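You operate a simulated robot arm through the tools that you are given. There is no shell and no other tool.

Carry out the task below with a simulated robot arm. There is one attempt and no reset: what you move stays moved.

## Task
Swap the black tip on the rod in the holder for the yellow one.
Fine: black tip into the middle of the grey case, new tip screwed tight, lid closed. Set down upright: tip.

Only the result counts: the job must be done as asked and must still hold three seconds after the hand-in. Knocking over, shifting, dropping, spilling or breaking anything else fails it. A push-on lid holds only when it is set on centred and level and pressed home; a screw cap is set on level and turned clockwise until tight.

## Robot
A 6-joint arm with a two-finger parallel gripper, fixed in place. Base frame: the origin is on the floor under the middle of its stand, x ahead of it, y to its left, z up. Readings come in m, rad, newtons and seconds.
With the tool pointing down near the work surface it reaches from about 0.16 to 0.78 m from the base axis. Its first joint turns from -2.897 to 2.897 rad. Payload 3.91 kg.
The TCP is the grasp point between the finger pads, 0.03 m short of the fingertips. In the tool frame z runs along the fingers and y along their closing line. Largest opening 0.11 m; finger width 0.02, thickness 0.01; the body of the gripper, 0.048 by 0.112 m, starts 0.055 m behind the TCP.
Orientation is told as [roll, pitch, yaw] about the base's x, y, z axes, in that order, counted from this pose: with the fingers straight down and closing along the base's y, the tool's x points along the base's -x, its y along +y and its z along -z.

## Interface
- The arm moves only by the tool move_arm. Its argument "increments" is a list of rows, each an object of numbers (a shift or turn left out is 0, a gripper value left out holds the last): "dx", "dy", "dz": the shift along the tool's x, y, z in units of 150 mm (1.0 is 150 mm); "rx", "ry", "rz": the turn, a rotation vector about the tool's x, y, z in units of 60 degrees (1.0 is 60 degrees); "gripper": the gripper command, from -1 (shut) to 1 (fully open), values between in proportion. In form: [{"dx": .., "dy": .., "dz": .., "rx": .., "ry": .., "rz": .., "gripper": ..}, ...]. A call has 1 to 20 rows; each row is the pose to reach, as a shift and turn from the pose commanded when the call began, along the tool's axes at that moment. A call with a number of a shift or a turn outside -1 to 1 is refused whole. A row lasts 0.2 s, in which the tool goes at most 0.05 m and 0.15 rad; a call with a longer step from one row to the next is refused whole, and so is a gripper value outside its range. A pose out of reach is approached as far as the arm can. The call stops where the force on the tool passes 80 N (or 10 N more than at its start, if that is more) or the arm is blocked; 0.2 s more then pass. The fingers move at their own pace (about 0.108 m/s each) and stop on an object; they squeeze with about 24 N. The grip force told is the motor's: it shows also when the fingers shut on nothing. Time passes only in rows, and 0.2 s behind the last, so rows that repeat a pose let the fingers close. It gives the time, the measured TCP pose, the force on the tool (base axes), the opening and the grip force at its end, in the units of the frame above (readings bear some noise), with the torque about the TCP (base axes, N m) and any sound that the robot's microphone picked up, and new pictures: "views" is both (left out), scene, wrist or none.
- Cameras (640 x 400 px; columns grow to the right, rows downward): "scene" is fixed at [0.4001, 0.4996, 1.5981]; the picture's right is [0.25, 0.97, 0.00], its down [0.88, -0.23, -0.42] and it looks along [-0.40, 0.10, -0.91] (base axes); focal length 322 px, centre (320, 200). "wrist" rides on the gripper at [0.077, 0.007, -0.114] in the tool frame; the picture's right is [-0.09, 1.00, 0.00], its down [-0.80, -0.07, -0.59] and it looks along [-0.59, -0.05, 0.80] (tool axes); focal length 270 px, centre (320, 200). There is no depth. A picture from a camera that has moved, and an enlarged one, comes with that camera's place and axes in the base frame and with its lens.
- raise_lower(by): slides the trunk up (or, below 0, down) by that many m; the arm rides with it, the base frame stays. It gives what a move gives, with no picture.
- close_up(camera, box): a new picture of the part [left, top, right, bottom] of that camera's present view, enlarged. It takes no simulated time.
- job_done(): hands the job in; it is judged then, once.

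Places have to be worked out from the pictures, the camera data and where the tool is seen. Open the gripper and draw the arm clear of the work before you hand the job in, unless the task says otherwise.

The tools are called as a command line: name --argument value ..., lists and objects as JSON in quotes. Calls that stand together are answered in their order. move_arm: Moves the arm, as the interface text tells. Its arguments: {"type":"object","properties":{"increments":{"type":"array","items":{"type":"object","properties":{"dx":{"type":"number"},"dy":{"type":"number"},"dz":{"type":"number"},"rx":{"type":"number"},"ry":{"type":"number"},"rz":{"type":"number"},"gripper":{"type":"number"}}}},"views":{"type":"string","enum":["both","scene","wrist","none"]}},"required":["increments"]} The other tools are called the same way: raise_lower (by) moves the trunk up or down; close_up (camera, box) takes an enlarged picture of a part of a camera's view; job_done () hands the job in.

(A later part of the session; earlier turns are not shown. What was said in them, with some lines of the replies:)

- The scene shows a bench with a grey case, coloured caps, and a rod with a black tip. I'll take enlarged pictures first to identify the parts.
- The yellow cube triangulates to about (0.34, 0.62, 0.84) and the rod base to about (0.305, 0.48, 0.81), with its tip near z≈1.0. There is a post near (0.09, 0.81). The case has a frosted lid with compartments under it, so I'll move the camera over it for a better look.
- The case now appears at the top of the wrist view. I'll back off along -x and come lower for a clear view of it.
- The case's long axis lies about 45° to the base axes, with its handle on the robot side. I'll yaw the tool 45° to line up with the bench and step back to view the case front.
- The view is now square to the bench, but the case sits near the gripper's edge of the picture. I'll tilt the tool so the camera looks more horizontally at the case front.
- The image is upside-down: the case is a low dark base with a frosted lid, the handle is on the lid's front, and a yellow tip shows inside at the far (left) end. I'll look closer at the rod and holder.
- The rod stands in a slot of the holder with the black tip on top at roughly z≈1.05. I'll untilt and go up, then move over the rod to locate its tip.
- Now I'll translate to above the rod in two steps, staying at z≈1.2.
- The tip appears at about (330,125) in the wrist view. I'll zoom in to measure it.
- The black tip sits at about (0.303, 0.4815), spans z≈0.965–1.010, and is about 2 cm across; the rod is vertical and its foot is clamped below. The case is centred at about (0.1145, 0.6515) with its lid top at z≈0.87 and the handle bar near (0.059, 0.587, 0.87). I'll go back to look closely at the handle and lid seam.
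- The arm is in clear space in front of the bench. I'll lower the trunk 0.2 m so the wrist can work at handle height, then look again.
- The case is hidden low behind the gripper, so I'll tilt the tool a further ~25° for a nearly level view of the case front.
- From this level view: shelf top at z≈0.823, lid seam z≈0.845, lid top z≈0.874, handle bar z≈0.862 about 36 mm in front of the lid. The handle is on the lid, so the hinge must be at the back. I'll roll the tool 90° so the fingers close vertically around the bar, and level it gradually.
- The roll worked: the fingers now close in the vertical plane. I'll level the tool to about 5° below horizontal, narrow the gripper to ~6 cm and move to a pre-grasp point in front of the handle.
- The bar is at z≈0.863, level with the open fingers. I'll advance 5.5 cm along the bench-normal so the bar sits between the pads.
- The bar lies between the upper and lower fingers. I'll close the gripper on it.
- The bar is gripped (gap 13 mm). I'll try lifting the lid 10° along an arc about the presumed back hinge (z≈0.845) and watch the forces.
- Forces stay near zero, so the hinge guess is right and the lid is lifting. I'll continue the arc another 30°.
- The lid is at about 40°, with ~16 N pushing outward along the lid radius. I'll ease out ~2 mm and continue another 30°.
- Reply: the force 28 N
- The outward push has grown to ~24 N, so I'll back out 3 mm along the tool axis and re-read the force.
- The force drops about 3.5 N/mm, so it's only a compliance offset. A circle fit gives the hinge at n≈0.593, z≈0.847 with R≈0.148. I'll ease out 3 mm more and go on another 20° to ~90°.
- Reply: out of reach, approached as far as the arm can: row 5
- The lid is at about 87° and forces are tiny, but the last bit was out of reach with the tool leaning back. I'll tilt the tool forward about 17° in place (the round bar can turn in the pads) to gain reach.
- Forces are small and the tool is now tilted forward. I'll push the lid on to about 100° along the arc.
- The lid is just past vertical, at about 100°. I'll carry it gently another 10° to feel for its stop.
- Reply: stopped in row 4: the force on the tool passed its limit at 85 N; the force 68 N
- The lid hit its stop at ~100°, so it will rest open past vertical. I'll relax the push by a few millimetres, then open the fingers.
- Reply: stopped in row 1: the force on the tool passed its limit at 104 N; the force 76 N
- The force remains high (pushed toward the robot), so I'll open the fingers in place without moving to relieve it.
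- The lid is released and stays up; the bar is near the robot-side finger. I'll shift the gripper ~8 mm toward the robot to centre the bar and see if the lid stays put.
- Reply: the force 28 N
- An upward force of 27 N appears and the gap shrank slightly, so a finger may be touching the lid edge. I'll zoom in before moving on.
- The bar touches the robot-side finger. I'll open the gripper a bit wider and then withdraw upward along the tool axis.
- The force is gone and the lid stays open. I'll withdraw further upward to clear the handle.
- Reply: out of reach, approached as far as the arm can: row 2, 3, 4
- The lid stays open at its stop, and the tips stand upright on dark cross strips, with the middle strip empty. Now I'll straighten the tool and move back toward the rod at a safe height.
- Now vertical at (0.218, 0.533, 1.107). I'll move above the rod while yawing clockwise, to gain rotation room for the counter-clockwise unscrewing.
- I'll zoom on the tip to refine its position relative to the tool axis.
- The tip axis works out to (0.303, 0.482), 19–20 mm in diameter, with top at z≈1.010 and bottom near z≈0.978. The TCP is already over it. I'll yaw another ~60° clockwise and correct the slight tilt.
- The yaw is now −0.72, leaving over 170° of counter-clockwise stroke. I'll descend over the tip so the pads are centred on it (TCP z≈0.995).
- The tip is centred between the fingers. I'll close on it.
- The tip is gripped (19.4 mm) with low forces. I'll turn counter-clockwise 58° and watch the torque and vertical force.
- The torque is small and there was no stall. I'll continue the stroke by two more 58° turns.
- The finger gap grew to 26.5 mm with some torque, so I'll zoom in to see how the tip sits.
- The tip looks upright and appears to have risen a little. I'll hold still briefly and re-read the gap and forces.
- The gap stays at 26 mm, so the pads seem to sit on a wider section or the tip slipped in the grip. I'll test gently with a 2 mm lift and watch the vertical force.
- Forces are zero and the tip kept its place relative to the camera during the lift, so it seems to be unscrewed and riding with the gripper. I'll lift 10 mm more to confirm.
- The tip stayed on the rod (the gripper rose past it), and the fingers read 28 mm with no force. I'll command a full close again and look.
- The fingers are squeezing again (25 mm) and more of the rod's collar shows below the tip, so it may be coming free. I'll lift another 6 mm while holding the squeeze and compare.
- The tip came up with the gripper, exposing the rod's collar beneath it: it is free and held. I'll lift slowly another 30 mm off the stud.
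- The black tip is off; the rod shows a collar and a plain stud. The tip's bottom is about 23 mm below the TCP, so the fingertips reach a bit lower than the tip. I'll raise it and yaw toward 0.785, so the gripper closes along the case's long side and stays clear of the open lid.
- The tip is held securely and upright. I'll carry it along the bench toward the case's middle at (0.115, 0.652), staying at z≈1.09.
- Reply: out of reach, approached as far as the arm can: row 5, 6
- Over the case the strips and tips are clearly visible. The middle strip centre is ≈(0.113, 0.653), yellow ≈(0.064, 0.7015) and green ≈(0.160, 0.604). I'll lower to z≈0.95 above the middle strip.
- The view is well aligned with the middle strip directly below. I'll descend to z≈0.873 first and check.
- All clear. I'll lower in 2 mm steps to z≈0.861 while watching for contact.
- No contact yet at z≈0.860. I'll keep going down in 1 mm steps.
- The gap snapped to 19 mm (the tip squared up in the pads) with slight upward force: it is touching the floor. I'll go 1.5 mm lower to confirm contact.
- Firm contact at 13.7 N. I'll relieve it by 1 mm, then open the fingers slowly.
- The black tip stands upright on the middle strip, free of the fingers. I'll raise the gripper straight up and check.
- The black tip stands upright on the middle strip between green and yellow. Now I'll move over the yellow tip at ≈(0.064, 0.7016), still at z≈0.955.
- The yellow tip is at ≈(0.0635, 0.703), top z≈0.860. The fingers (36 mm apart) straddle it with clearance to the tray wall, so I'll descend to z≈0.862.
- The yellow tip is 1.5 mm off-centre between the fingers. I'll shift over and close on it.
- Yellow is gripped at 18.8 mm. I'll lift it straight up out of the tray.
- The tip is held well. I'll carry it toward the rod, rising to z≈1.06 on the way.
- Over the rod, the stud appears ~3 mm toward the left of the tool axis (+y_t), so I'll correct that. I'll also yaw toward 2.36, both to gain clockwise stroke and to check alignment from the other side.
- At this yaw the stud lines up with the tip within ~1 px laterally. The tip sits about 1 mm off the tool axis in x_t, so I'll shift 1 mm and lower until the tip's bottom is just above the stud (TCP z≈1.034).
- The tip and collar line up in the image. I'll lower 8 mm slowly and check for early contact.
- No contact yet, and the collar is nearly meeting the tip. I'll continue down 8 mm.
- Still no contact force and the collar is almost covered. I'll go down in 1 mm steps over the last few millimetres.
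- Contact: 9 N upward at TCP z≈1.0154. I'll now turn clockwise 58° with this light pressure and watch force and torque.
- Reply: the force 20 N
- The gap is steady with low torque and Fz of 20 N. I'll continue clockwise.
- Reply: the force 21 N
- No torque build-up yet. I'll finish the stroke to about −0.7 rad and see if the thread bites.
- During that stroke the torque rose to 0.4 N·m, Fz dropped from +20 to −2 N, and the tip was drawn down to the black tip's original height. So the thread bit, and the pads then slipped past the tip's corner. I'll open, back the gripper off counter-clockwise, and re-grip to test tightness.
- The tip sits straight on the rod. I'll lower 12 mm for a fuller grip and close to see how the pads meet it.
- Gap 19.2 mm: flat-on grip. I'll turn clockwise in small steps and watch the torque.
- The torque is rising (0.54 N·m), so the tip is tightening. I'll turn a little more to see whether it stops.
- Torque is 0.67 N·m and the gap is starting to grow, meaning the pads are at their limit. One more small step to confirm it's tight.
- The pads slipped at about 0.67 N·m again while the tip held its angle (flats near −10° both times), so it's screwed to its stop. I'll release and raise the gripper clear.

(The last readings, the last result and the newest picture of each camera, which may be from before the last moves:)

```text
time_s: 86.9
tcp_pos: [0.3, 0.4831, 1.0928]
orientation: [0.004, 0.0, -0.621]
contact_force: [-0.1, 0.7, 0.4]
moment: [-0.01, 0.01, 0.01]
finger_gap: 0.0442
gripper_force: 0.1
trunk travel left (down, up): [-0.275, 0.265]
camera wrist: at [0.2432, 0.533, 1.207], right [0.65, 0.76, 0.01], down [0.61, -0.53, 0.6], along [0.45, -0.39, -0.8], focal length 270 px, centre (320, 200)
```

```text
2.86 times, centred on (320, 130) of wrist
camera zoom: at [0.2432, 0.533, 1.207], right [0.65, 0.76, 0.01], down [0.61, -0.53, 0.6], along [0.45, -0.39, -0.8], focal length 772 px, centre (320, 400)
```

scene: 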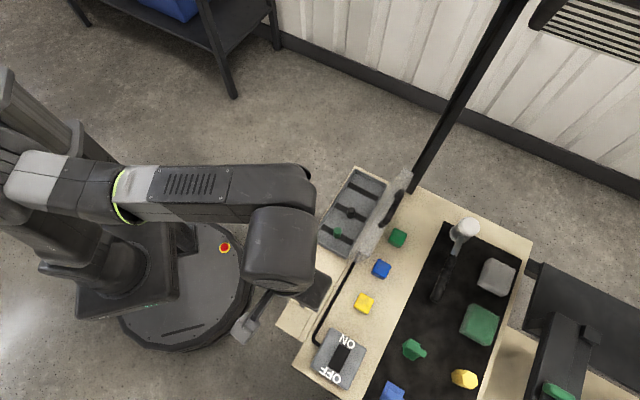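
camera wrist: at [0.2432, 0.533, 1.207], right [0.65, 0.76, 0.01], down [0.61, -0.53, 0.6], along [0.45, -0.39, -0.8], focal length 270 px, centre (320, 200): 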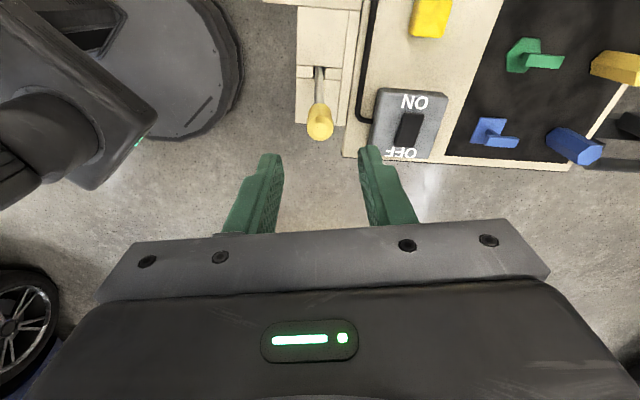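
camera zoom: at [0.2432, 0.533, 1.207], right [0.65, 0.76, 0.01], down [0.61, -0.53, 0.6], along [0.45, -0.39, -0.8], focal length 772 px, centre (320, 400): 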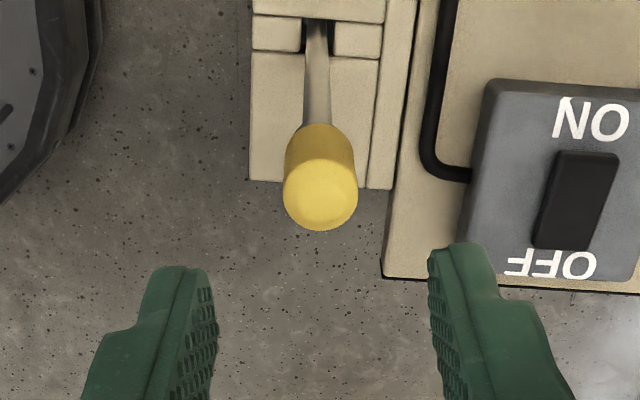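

The yellow tip is straight, with its top at z≈1.012, the same height as the black one was. Next I'll rotate the tool back to yaw ≈2.36 to grip the lid handle as before.

move_arm --increments '[{"rz": -0.14}, {"rz": -0.28}, {"rz": -0.42}, {"rz": -0.56}, {"rz": -0.7}, {"rz": -0.84}, {"rz": -0.98}]' --views "none"

move_arm --increments '[{"rz": -0.14}, {"rz": -0.28}, {"rz": -0.42}, {"rz": -0.56}, {"rz": -0.7}, {"rz": -0.84}, {"rz": -0.98}]' --views "none"

move_arm --increments '[{"rz": -0.14}, {"rz": -0.28}, {"rz": -0.42}, {"rz": -0.56}, {"rz": -0.7}, {"rz": -0.84}, {"rz": -0.885}]'

close_up --camera "scene" --box '[300, 150, 460, 270]'

```text
time_s: 88.5
tcp_pos: [0.2999, 0.4843, 1.093]
orientation: [0.001, -0.005, 0.407]
contact_force: [-0.3, 0.1, 0.2]
moment: [0.01, -0.03, 0.01]
finger_gap: 0.0441
gripper_force: 0.1
trunk travel left (down, up): [-0.275, 0.265]
```

```text
time_s: 90.1
tcp_pos: [0.3001, 0.4829, 1.0931]
orientation: [-0.005, -0.004, 1.433]
contact_force: [0.1, 0.0, -0.1]
moment: [-0.01, -0.01, 0.01]
finger_gap: 0.0443
gripper_force: 0.0
trunk travel left (down, up): [-0.275, 0.265]
```

```text
time_s: 91.7
tcp_pos: [0.2999, 0.4845, 1.0925]
orientation: [-0.006, 0.001, 2.36]
contact_force: [0.6, 0.2, 0.3]
moment: [-0.03, -0.04, 0.03]
finger_gap: 0.0441
gripper_force: 0.2
trunk travel left (down, up): [-0.275, 0.265]
camera wrist: at [0.3513, 0.4233, 1.2066], right [-0.76, -0.64, -0.01], down [-0.52, 0.61, 0.59], along [-0.38, 0.46, -0.8], focal length 270 px, centre (320, 200)
```

scene: 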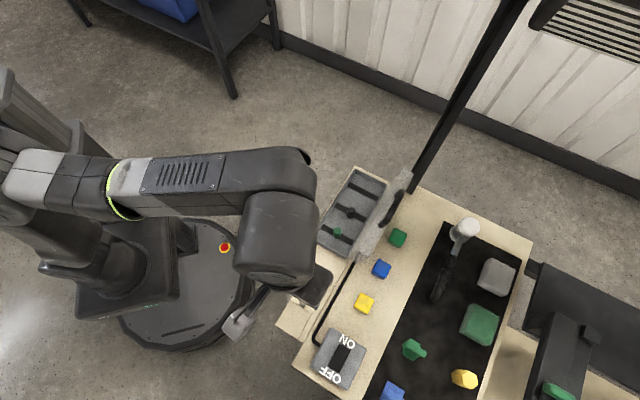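
wrist: 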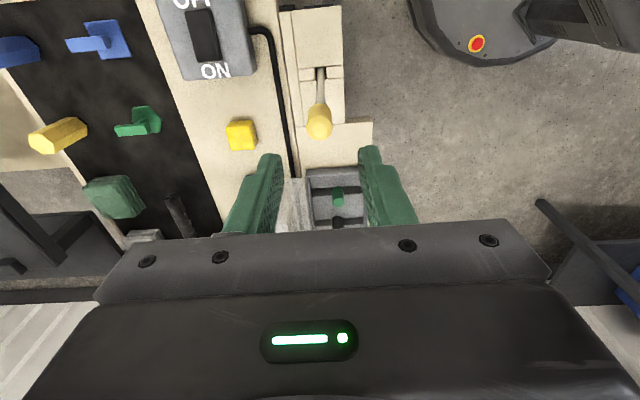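

```text
3.33 times, centred on (380, 210) of scene
camera zoom: at [0.4001, 0.4996, 1.5981], right [0.25, 0.97, 0.0], down [0.88, -0.23, -0.42], along [-0.4, 0.1, -0.91], focal length 1074 px, centre (120, 167)
```

zoom: 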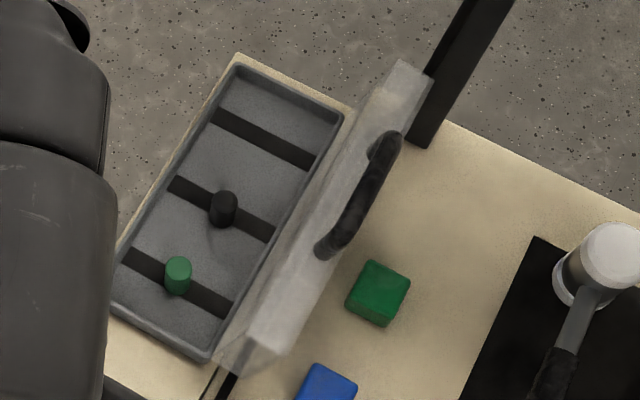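

The black tip stands centred on the middle strip and the lid rests open. I'll move over to the handle with a 20° forward tilt, to a pre-grasp point above the bar.

move_arm --increments '[{"dx": -0.2, "dy": -0.04}, {"dx": -0.41, "dy": -0.08}, {"dx": -0.62, "dy": -0.11}, {"dx": -0.83, "dy": -0.13}]' --views "none"

move_arm --increments '[{"dx": -0.2, "dy": -0.05, "dz": 0.0, "rx": 0.1}, {"dx": -0.41, "dy": -0.1, "dz": 0.05, "rx": 0.2}, {"dx": -0.62, "dy": -0.15, "dz": 0.12, "rx": 0.28}, {"dx": -0.83, "dy": -0.2, "dz": 0.2, "rx": 0.333}]'

close_up --camera "wrist" --box '[200, 20, 440, 240]'

```text
time_s: 92.7
tcp_pos: [0.2273, 0.5864, 1.0925]
orientation: [-0.005, 0.001, 2.359]
contact_force: [0.1, -0.1, -0.1]
moment: [0.01, 0.01, 0.02]
finger_gap: 0.0441
gripper_force: 0.0
trunk travel left (down, up): [-0.275, 0.265]
```

```text
time_s: 93.7
tcp_pos: [0.1591, 0.6949, 1.0607]
orientation: [-0.354, 0.001, 2.357]
contact_force: [0.4, -0.2, 0.7]
moment: [0.01, -0.02, 0.03]
finger_gap: 0.0437
gripper_force: 0.0
trunk travel left (down, up): [-0.275, 0.265]
camera wrist: at [0.1828, 0.607, 1.1659], right [-0.72, -0.6, -0.35], down [-0.67, 0.47, 0.58], along [-0.19, 0.65, -0.74], focal length 270 px, centre (320, 200)
```

scene: 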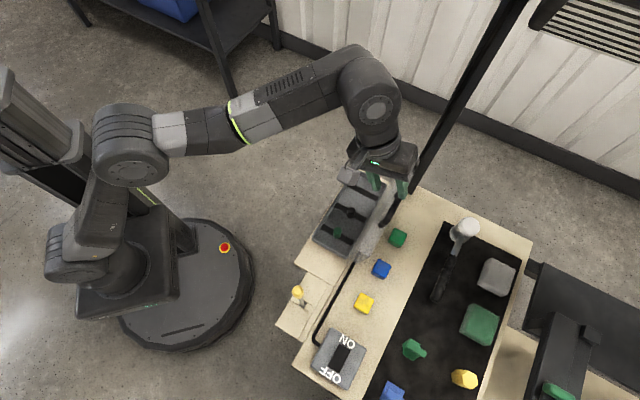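
wrist: 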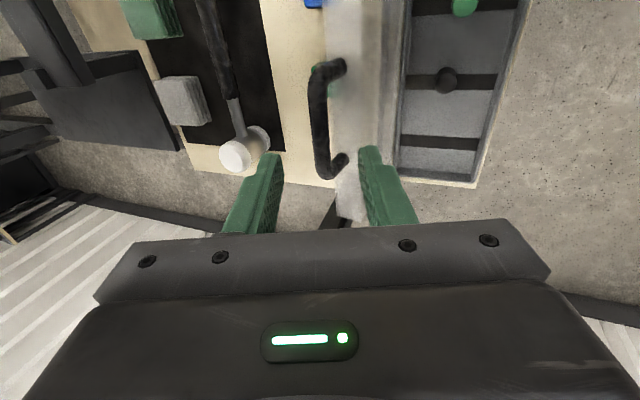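

```text
1.82 times, centred on (320, 130) of wrist
camera zoom: at [0.1828, 0.607, 1.1659], right [-0.72, -0.6, -0.35], down [-0.67, 0.47, 0.58], along [-0.19, 0.65, -0.74], focal length 491 px, centre (320, 327)
```

zoom: 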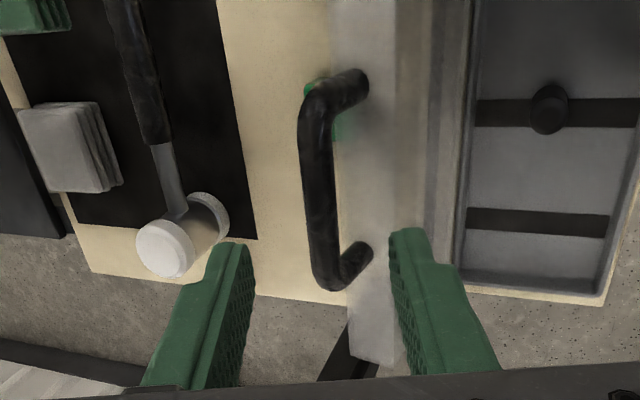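

The tool axis points right at the middle of the bar, about 88 mm ahead. I'll advance ~72 mm along it so the bar lies 16 mm past the TCP, keeping fingertips clear of the lid edge.

move_arm --increments '[{"dz": 0.15}, {"dz": 0.28}, {"dz": 0.38}, {"dz": 0.44}, {"dz": 0.478}]' --views "wrist"

close_up --camera "wrist" --box '[220, 80, 420, 230]'

```text
time_s: 94.9
tcp_pos: [0.1767, 0.7135, 0.9946]
orientation: [-0.354, 0.002, 2.358]
contact_force: [0.3, 0.3, -0.4]
moment: [0.01, -0.01, 0.01]
finger_gap: 0.0441
gripper_force: 0.0
trunk travel left (down, up): [-0.275, 0.265]
camera wrist: at [0.2004, 0.6247, 1.1001], right [-0.72, -0.6, -0.35], down [-0.67, 0.47, 0.58], along [-0.19, 0.65, -0.74], focal length 270 px, centre (320, 200)
```

wrist: 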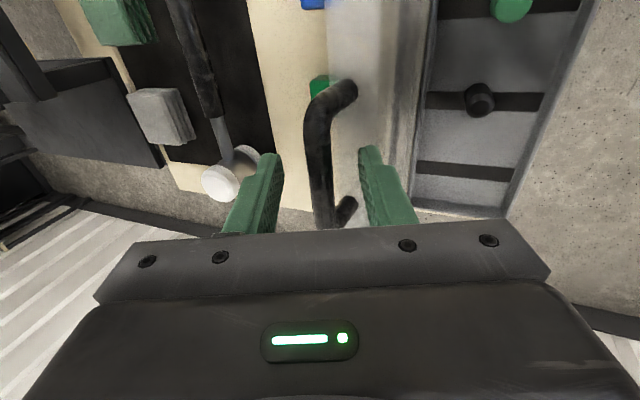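

```text
2.67 times, centred on (320, 155) of wrist
camera zoom: at [0.2004, 0.6247, 1.1001], right [-0.72, -0.6, -0.35], down [-0.67, 0.47, 0.58], along [-0.19, 0.65, -0.74], focal length 721 px, centre (320, 320)
```

zoom: 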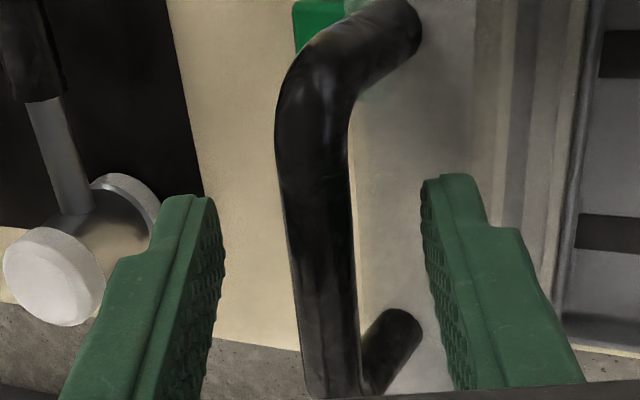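

The bar is centred between the fingers. I'll close the grip on it.

move_arm --increments '[{"gripper": -1}, {"gripper": -1}, {"gripper": -1}]' --views "wrist"

```text
time_s: 95.7
tcp_pos: [0.1769, 0.7133, 0.9951]
orientation: [-0.351, 0.001, 2.357]
contact_force: [-1.4, -4.1, -4.0]
moment: [-0.17, -0.02, 0.23]
finger_gap: 0.0134
gripper_force: 44.9
trunk travel left (down, up): [-0.275, 0.265]
camera wrist: at [0.2, 0.6245, 1.0999], right [-0.72, -0.6, -0.34], down [-0.67, 0.47, 0.58], along [-0.19, 0.65, -0.74], focal length 270 px, centre (320, 200)
```

wrist: 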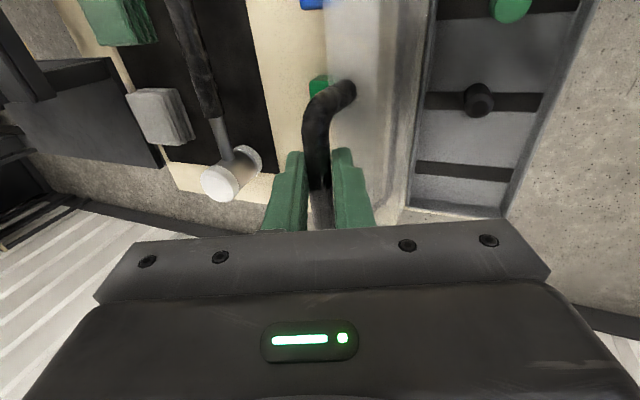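

The bar is gripped (13.4 mm). I'll swing the lid back toward closed along the arc, first from ~101° to 80°, letting the tool tilt follow partially.

move_arm --increments '[{"dy": 0.044, "dz": -0.025, "rx": 0.03}, {"dy": 0.087, "dz": -0.049, "rx": 0.06}, {"dy": 0.125, "dz": -0.07, "rx": 0.088}, {"dy": 0.162, "dz": -0.09, "rx": 0.115}, {"dy": 0.202, "dz": -0.105, "rx": 0.142}, {"dy": 0.242, "dz": -0.12, "rx": 0.168}, {"dy": 0.283, "dz": -0.134, "rx": 0.195}, {"dy": 0.324, "dz": -0.148, "rx": 0.223}]'

```text
time_s: 97.5
tcp_pos: [0.1379, 0.6741, 0.9997]
orientation: [-0.588, 0.0, 2.359]
contact_force: [-1.5, -0.9, 2.2]
moment: [-0.14, 0.04, 0.14]
finger_gap: 0.0134
gripper_force: 44.5
trunk travel left (down, up): [-0.275, 0.265]
camera wrist: at [0.1457, 0.5699, 1.0904], right [-0.65, -0.53, -0.55], down [-0.76, 0.37, 0.53], along [-0.07, 0.76, -0.64], focal length 270 px, centre (320, 200)
```

scene: 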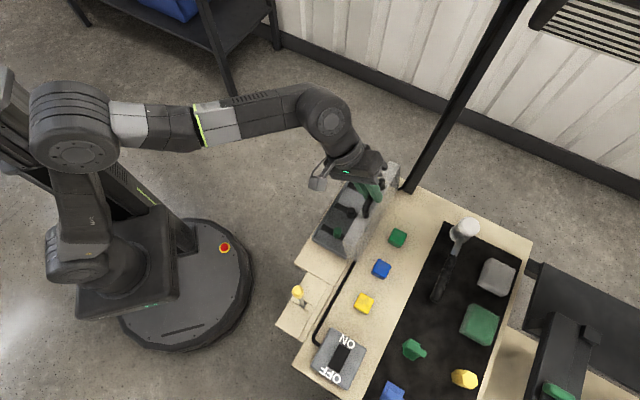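
wrist: 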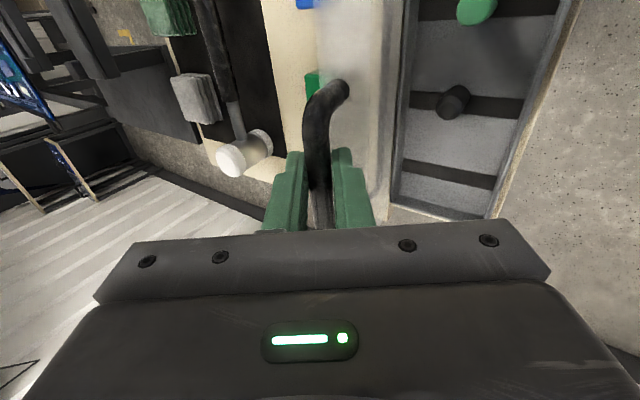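

Forces are small and the pose follows the plan. I'll continue from 80° down to 50°.

move_arm --increments '[{"dy": 0.038, "dz": -0.019, "rx": 0.026}, {"dy": 0.077, "dz": -0.038, "rx": 0.053}, {"dy": 0.117, "dz": -0.054, "rx": 0.08}, {"dy": 0.158, "dz": -0.069, "rx": 0.108}, {"dy": 0.2, "dz": -0.081, "rx": 0.135}, {"dy": 0.241, "dz": -0.093, "rx": 0.162}, {"dy": 0.283, "dz": -0.102, "rx": 0.189}, {"dy": 0.325, "dz": -0.11, "rx": 0.215}, {"dy": 0.369, "dz": -0.116, "rx": 0.242}, {"dy": 0.413, "dz": -0.12, "rx": 0.268}, {"dy": 0.456, "dz": -0.122, "rx": 0.296}, {"dy": 0.499, "dz": -0.122, "rx": 0.323}]' --views "wrist"

```text
time_s: 100.1
tcp_pos: [0.0868, 0.6238, 0.9735]
orientation: [-0.926, 0.002, 2.358]
contact_force: [-0.5, 1.7, -2.3]
moment: [-0.27, -0.16, -0.22]
finger_gap: 0.0133
gripper_force: 44.7
trunk travel left (down, up): [-0.275, 0.265]
camera wrist: at [0.0764, 0.5006, 1.0356], right [-0.48, -0.36, -0.8], down [-0.87, 0.26, 0.41], along [0.06, 0.89, -0.44], focal length 270 px, centre (320, 200)
```

wrist: 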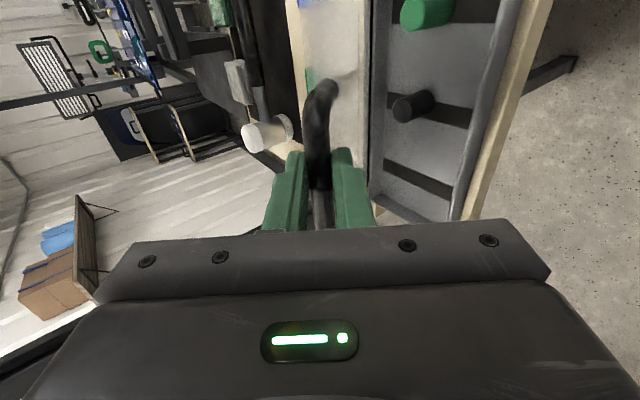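

Tracking is good with low forces. I'll continue from 50° down to 20°.

move_arm --increments '[{"dy": 0.041, "dz": -0.012, "rx": 0.026}, {"dy": 0.083, "dz": -0.024, "rx": 0.053}, {"dy": 0.126, "dz": -0.033, "rx": 0.08}, {"dy": 0.169, "dz": -0.041, "rx": 0.107}, {"dy": 0.212, "dz": -0.046, "rx": 0.134}, {"dy": 0.255, "dz": -0.05, "rx": 0.16}, {"dy": 0.298, "dz": -0.052, "rx": 0.188}, {"dy": 0.341, "dz": -0.052, "rx": 0.215}, {"dy": 0.385, "dz": -0.05, "rx": 0.242}, {"dy": 0.428, "dz": -0.047, "rx": 0.268}, {"dy": 0.471, "dz": -0.041, "rx": 0.295}, {"dy": 0.514, "dz": -0.034, "rx": 0.322}]'

```text
time_s: 102.7
tcp_pos: [0.0526, 0.5896, 0.9129]
orientation: [-1.262, 0.0, 2.359]
contact_force: [1.9, 8.6, -3.8]
moment: [0.03, 0.03, -0.09]
finger_gap: 0.0134
gripper_force: 45.3
trunk travel left (down, up): [-0.275, 0.265]
camera wrist: at [0.0299, 0.454, 0.9417], right [-0.27, -0.15, -0.95], down [-0.95, 0.18, 0.25], along [0.13, 0.97, -0.19], focal length 270 px, centre (320, 200)
```

scene: 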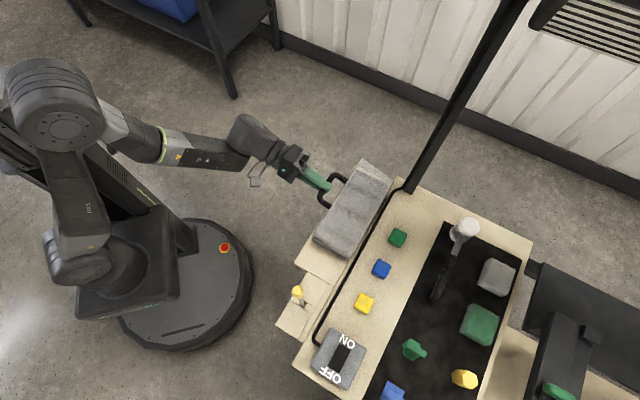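
wrist: 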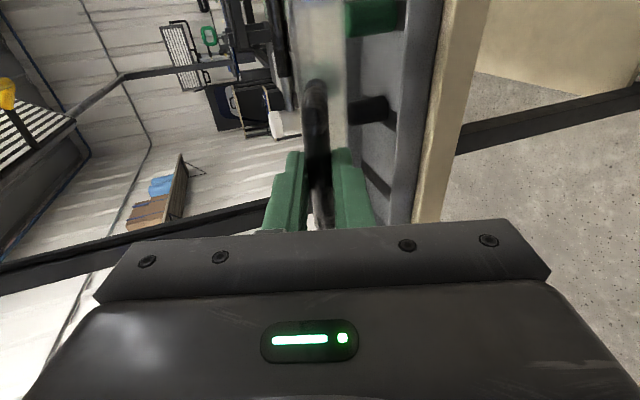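

The lid is at about 20° with the tips inside still upright. I'll lower it the rest of the way, slowly.

move_arm --increments '[{"dy": 0.043, "dz": -0.005, "rx": 0.026}, {"dy": 0.087, "dz": -0.009, "rx": 0.053}, {"dy": 0.13, "dz": -0.01, "rx": 0.08}, {"dy": 0.174, "dz": -0.011, "rx": 0.107}, {"dy": 0.217, "dz": -0.008, "rx": 0.133}, {"dy": 0.26, "dz": -0.005, "rx": 0.158}, {"dy": 0.29, "dz": 0.0, "rx": 0.175}, {"dy": 0.318, "dz": 0.004, "rx": 0.194}]'

close_up --camera "wrist" --box '[220, 40, 460, 230]'

```text
time_s: 104.5
tcp_pos: [0.0429, 0.5791, 0.8682]
orientation: [-1.465, 0.003, 2.357]
contact_force: [-0.3, 10.0, -1.5]
moment: [0.01, 0.02, -0.77]
finger_gap: 0.0133
gripper_force: 44.4
trunk travel left (down, up): [-0.275, 0.265]
camera wrist: at [0.0178, 0.4417, 0.8735], right [-0.14, -0.01, -0.99], down [-0.98, 0.15, 0.13], along [0.15, 0.99, -0.03], focal length 270 px, centre (320, 200)
```

scene: 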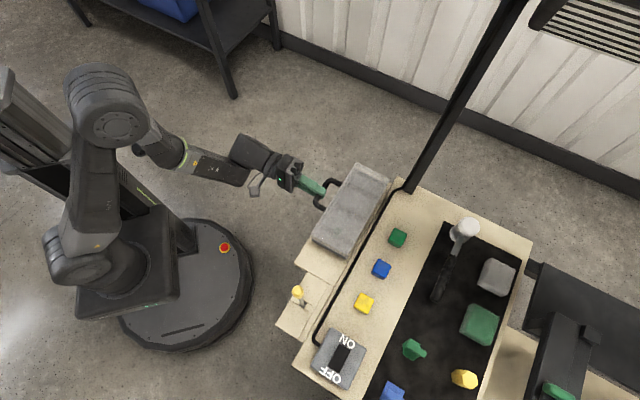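
wrist: 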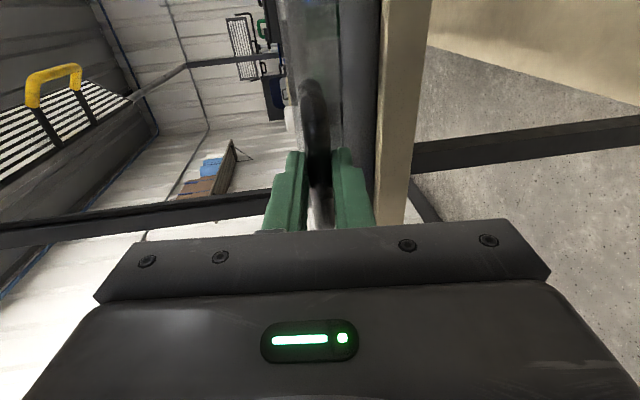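

```text
2.11 times, centred on (340, 135) of wrist
camera zoom: at [0.0178, 0.4417, 0.8735], right [-0.14, -0.01, -0.99], down [-0.98, 0.15, 0.13], along [0.15, 0.99, -0.03], focal length 569 px, centre (278, 337)
```

zoom: 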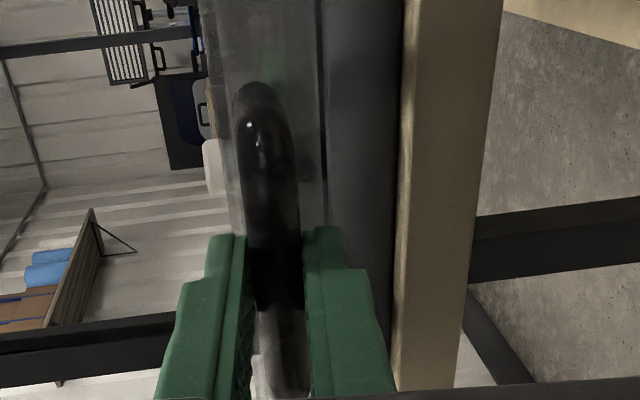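

Nearly closed: a thin dark seam remains. I'll lower another 4–5 mm and look for the seating force.

move_arm --increments '[{"dy": 0.01}, {"dy": 0.02}, {"dy": 0.03}]' --views "wrist"

close_up --camera "wrist" --box '[220, 40, 460, 230]'

```text
time_s: 105.3
tcp_pos: [0.041, 0.5788, 0.8657]
orientation: [-1.467, 0.0, 2.357]
contact_force: [1.4, 13.4, 13.2]
moment: [0.34, -0.14, 0.63]
finger_gap: 0.0133
gripper_force: 45.2
trunk travel left (down, up): [-0.275, 0.265]
camera wrist: at [0.0176, 0.4414, 0.8704], right [-0.13, -0.01, -0.99], down [-0.98, 0.15, 0.13], along [0.15, 0.99, -0.03], focal length 270 px, centre (320, 200)
```

wrist: 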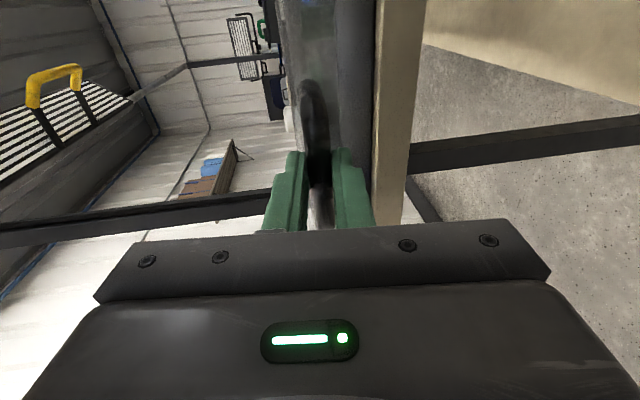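

```text
2.11 times, centred on (340, 135) of wrist
camera zoom: at [0.0176, 0.4414, 0.8704], right [-0.13, -0.01, -0.99], down [-0.98, 0.15, 0.13], along [0.15, 0.99, -0.03], focal length 569 px, centre (278, 337)
```

zoom: 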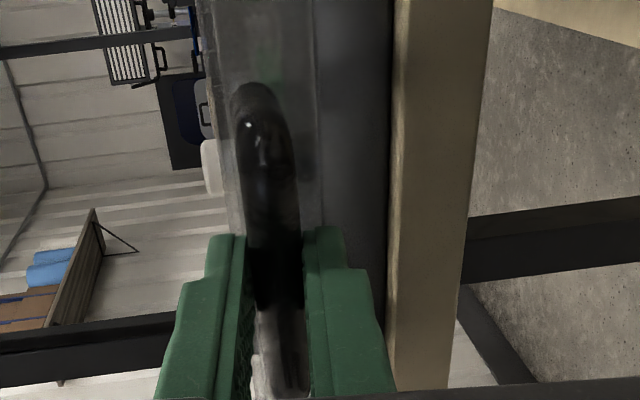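

The seam is gone and Fz is +13 N: the lid is down on the case. I'll press a touch more, then release the handle.

move_arm --increments '[{"dy": 0.01}, {"dy": 0.02}, {"dy": 0.02}]' --views "none"

```text
time_s: 106.1
tcp_pos: [0.0422, 0.5785, 0.8647]
orientation: [-1.472, -0.004, 2.356]
contact_force: [4.1, 23.0, 39.2]
moment: [0.44, -0.63, 0.34]
finger_gap: 0.0132
gripper_force: 44.9
trunk travel left (down, up): [-0.275, 0.265]
```

It's firmly seated (39 N, no further travel). I'll relieve the pressure and open the fingers.

move_arm --increments '[{"dy": -0.015}, {"dy": -0.03}, {"dy": -0.03, "gripper": -0.5}, {"dy": -0.03, "gripper": -0.2}, {"dy": -0.03, "gripper": -0.1}]' --views "wrist"

close_up --camera "wrist" --box '[220, 40, 460, 230]'

```text
time_s: 107.3
tcp_pos: [0.042, 0.5773, 0.866]
orientation: [-1.465, 0.002, 2.359]
contact_force: [-0.5, 0.3, 0.8]
moment: [0.01, 0.03, 0.03]
finger_gap: 0.0496
gripper_force: 0.0
trunk travel left (down, up): [-0.275, 0.265]
camera wrist: at [0.0175, 0.4404, 0.8703], right [-0.14, -0.01, -0.99], down [-0.98, 0.15, 0.13], along [0.15, 0.99, -0.03], focal length 270 px, centre (320, 200)
```

wrist: 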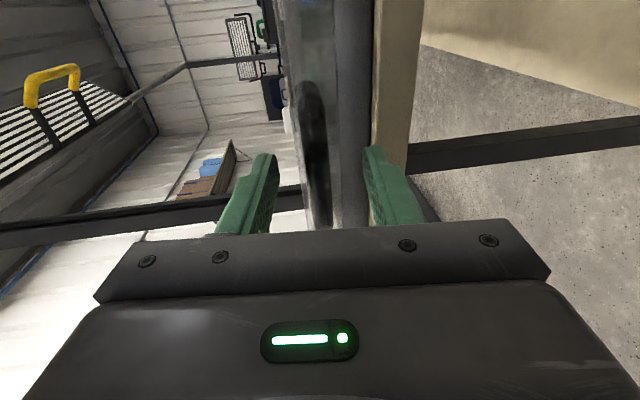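

```text
2.11 times, centred on (340, 135) of wrist
camera zoom: at [0.0175, 0.4404, 0.8703], right [-0.14, -0.01, -0.99], down [-0.98, 0.15, 0.13], along [0.15, 0.99, -0.03], focal length 569 px, centre (278, 337)
```

zoom: 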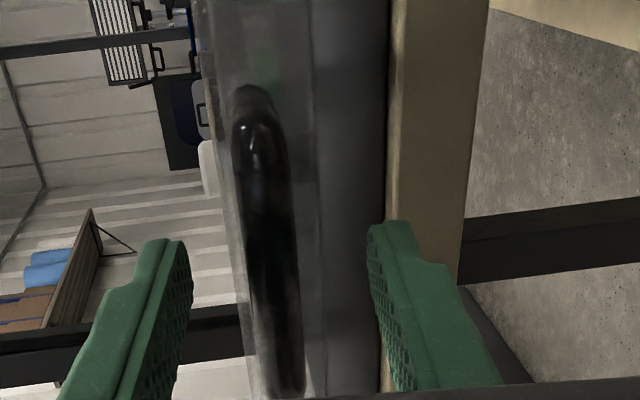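

The handle is free and the lid stays closed. I'll withdraw straight back from the handle.

move_arm --increments '[{"dz": -0.15}, {"dz": -0.35}, {"dz": -0.55}, {"dz": -0.75}]'

close_up --camera "scene" --box '[300, 150, 400, 260]'

close_up --camera "scene" --box '[270, 270, 340, 340]'

close_up --camera "wrist" --box '[200, 40, 440, 230]'

```text
time_s: 108.3
tcp_pos: [-0.0366, 0.4988, 0.878]
orientation: [-1.467, 0.002, 2.358]
contact_force: [0.1, -0.2, -0.6]
moment: [-0.02, -0.04, 0.0]
finger_gap: 0.0494
gripper_force: 0.0
trunk travel left (down, up): [-0.275, 0.265]
camera wrist: at [-0.0616, 0.3625, 0.883], right [-0.14, -0.01, -0.99], down [-0.98, 0.15, 0.13], along [0.15, 0.99, -0.03], focal length 270 px, centre (320, 200)
```

scene: 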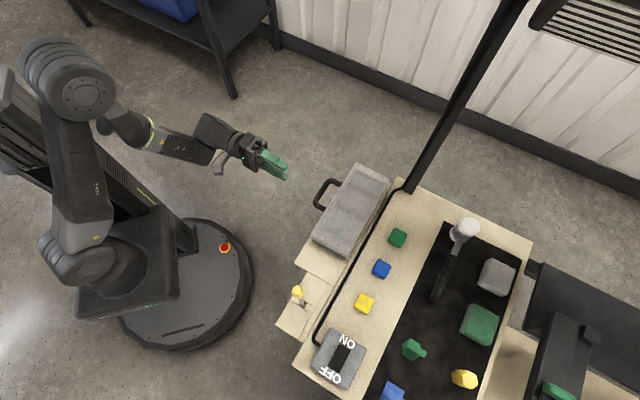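
wrist: 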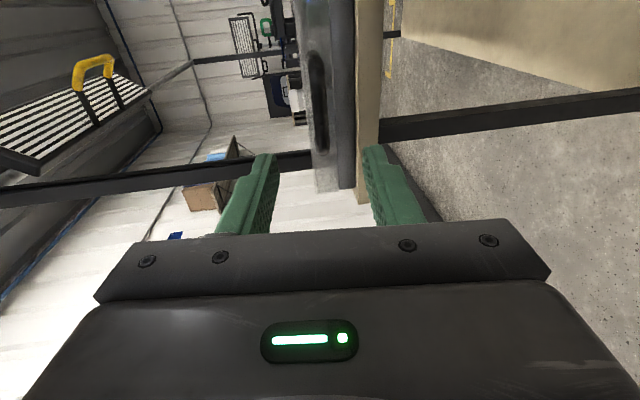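

```text
3.64 times, centred on (350, 205) of scene
camera zoom: at [0.4001, 0.4996, 1.5981], right [0.25, 0.97, 0.0], down [0.88, -0.23, -0.42], along [-0.4, 0.1, -0.91], focal length 1172 px, centre (211, 182)
```

zoom: 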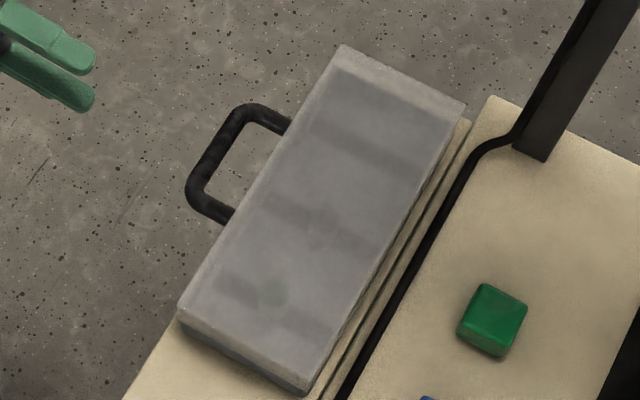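

```text
5.71 times, centred on (305, 305) of scene
camera zoom: at [0.4001, 0.4996, 1.5981], right [0.25, 0.97, 0.0], down [0.88, -0.23, -0.42], along [-0.4, 0.1, -0.91], focal length 1841 px, centre (406, -400)
```

zoom: 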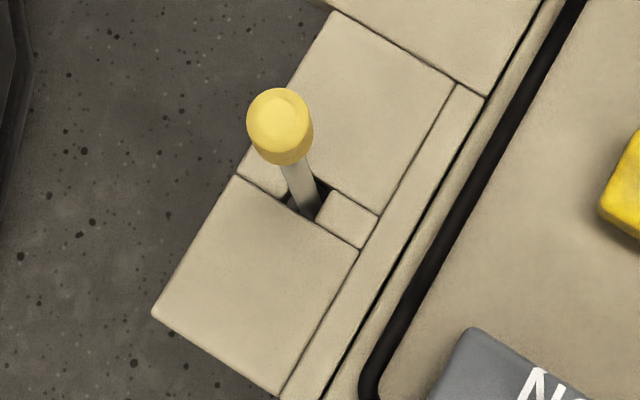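

```text
2.11 times, centred on (320, 135) of wrist
camera zoom: at [-0.0616, 0.3625, 0.883], right [-0.14, -0.01, -0.99], down [-0.98, 0.15, 0.13], along [0.15, 0.99, -0.03], focal length 569 px, centre (320, 337)
```

zoom: 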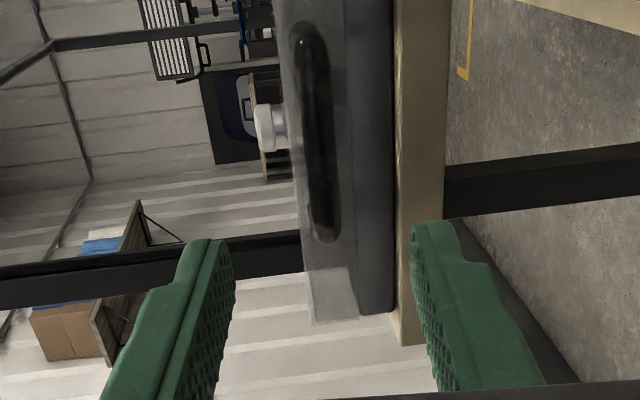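

The lid corners match their starting position exactly, and the yellow tip overlays where the black one was. I'll open the gripper fully and draw the arm well clear.

move_arm --increments '[{"dz": -0.1, "dy": -0.2, "gripper": 1}, {"dz": -0.2, "dy": -0.45, "gripper": 1}, {"dz": -0.3, "dy": -0.7, "gripper": 1}, {"dz": -0.4, "dy": -0.9, "gripper": 1}]'

close_up --camera "scene" --box '[270, 150, 550, 400]'

```text
time_s: 109.3
tcp_pos: [-0.0707, 0.4663, 1.0208]
orientation: [-1.465, 0.002, 2.358]
contact_force: [-0.6, 0.6, 0.1]
moment: [0.0, -0.01, -0.01]
finger_gap: 0.1102
gripper_force: 0.2
trunk travel left (down, up): [-0.275, 0.265]
camera wrist: at [-0.0944, 0.3293, 1.0248], right [-0.13, -0.01, -0.99], down [-0.98, 0.15, 0.13], along [0.15, 0.99, -0.03], focal length 270 px, centre (320, 200)
```

scene: 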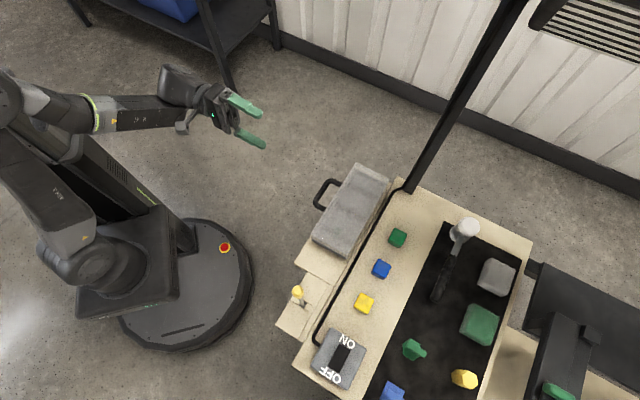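
wrist: 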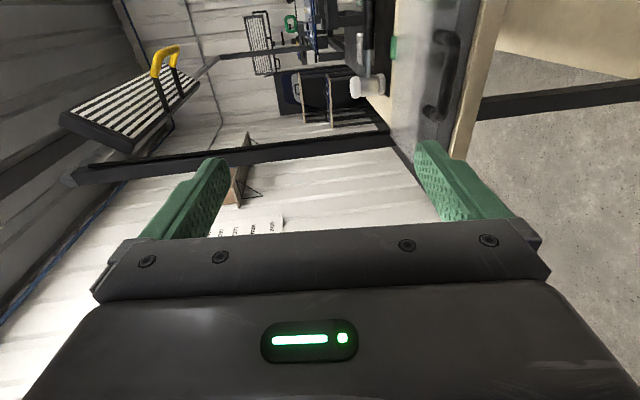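

```text
1.60 times, centred on (410, 275) of scene
camera zoom: at [0.4001, 0.4996, 1.5981], right [0.25, 0.97, 0.0], down [0.88, -0.23, -0.42], along [-0.4, 0.1, -0.91], focal length 515 px, centre (176, 80)
```

zoom: 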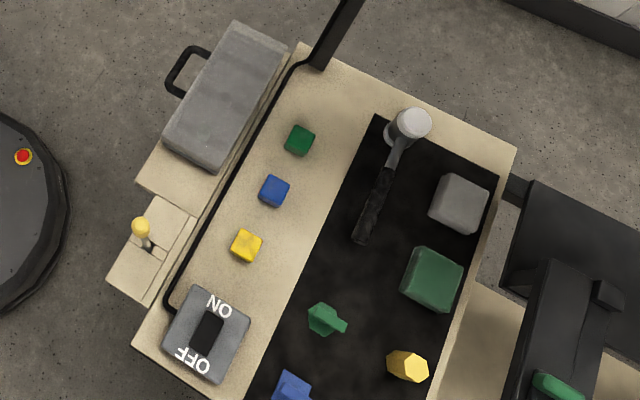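

The yellow tip is on the rod and screwed to its stop. The black tip is upright on the case's middle strip, the lid is closed, and nothing else has moved. The gripper is open and the arm is clear, so I'm handing in.

job_done

```text
The job is handed in.
```

The black tip is off the rod and the yellow one is in its place, and I've handed the job in. I don't have the verdict; what follows is from my readings and the last pictures.

- **Black tip:** It stands upright on the middle strip of the grey case. I saw it there with the lid open and still upright as the lid came down.
- **Yellow tip:** I turned it clockwise until it would go no further. The fingers slipped twice, at up to about 0.67 N·m, without moving it on. It sits straight, and in the scene picture it lines up exactly with where the black tip was.
- **Lid:** It is closed and was pressed down with about 39 N with no further travel. In the picture it sits where it did at the start.
- **Everything else:** The last picture shows the other objects where they began. The gripper is open and the arm is clear of the bench.

I judged "tight" from the tip stopping and the fingers slipping, since there was no other signal for it.
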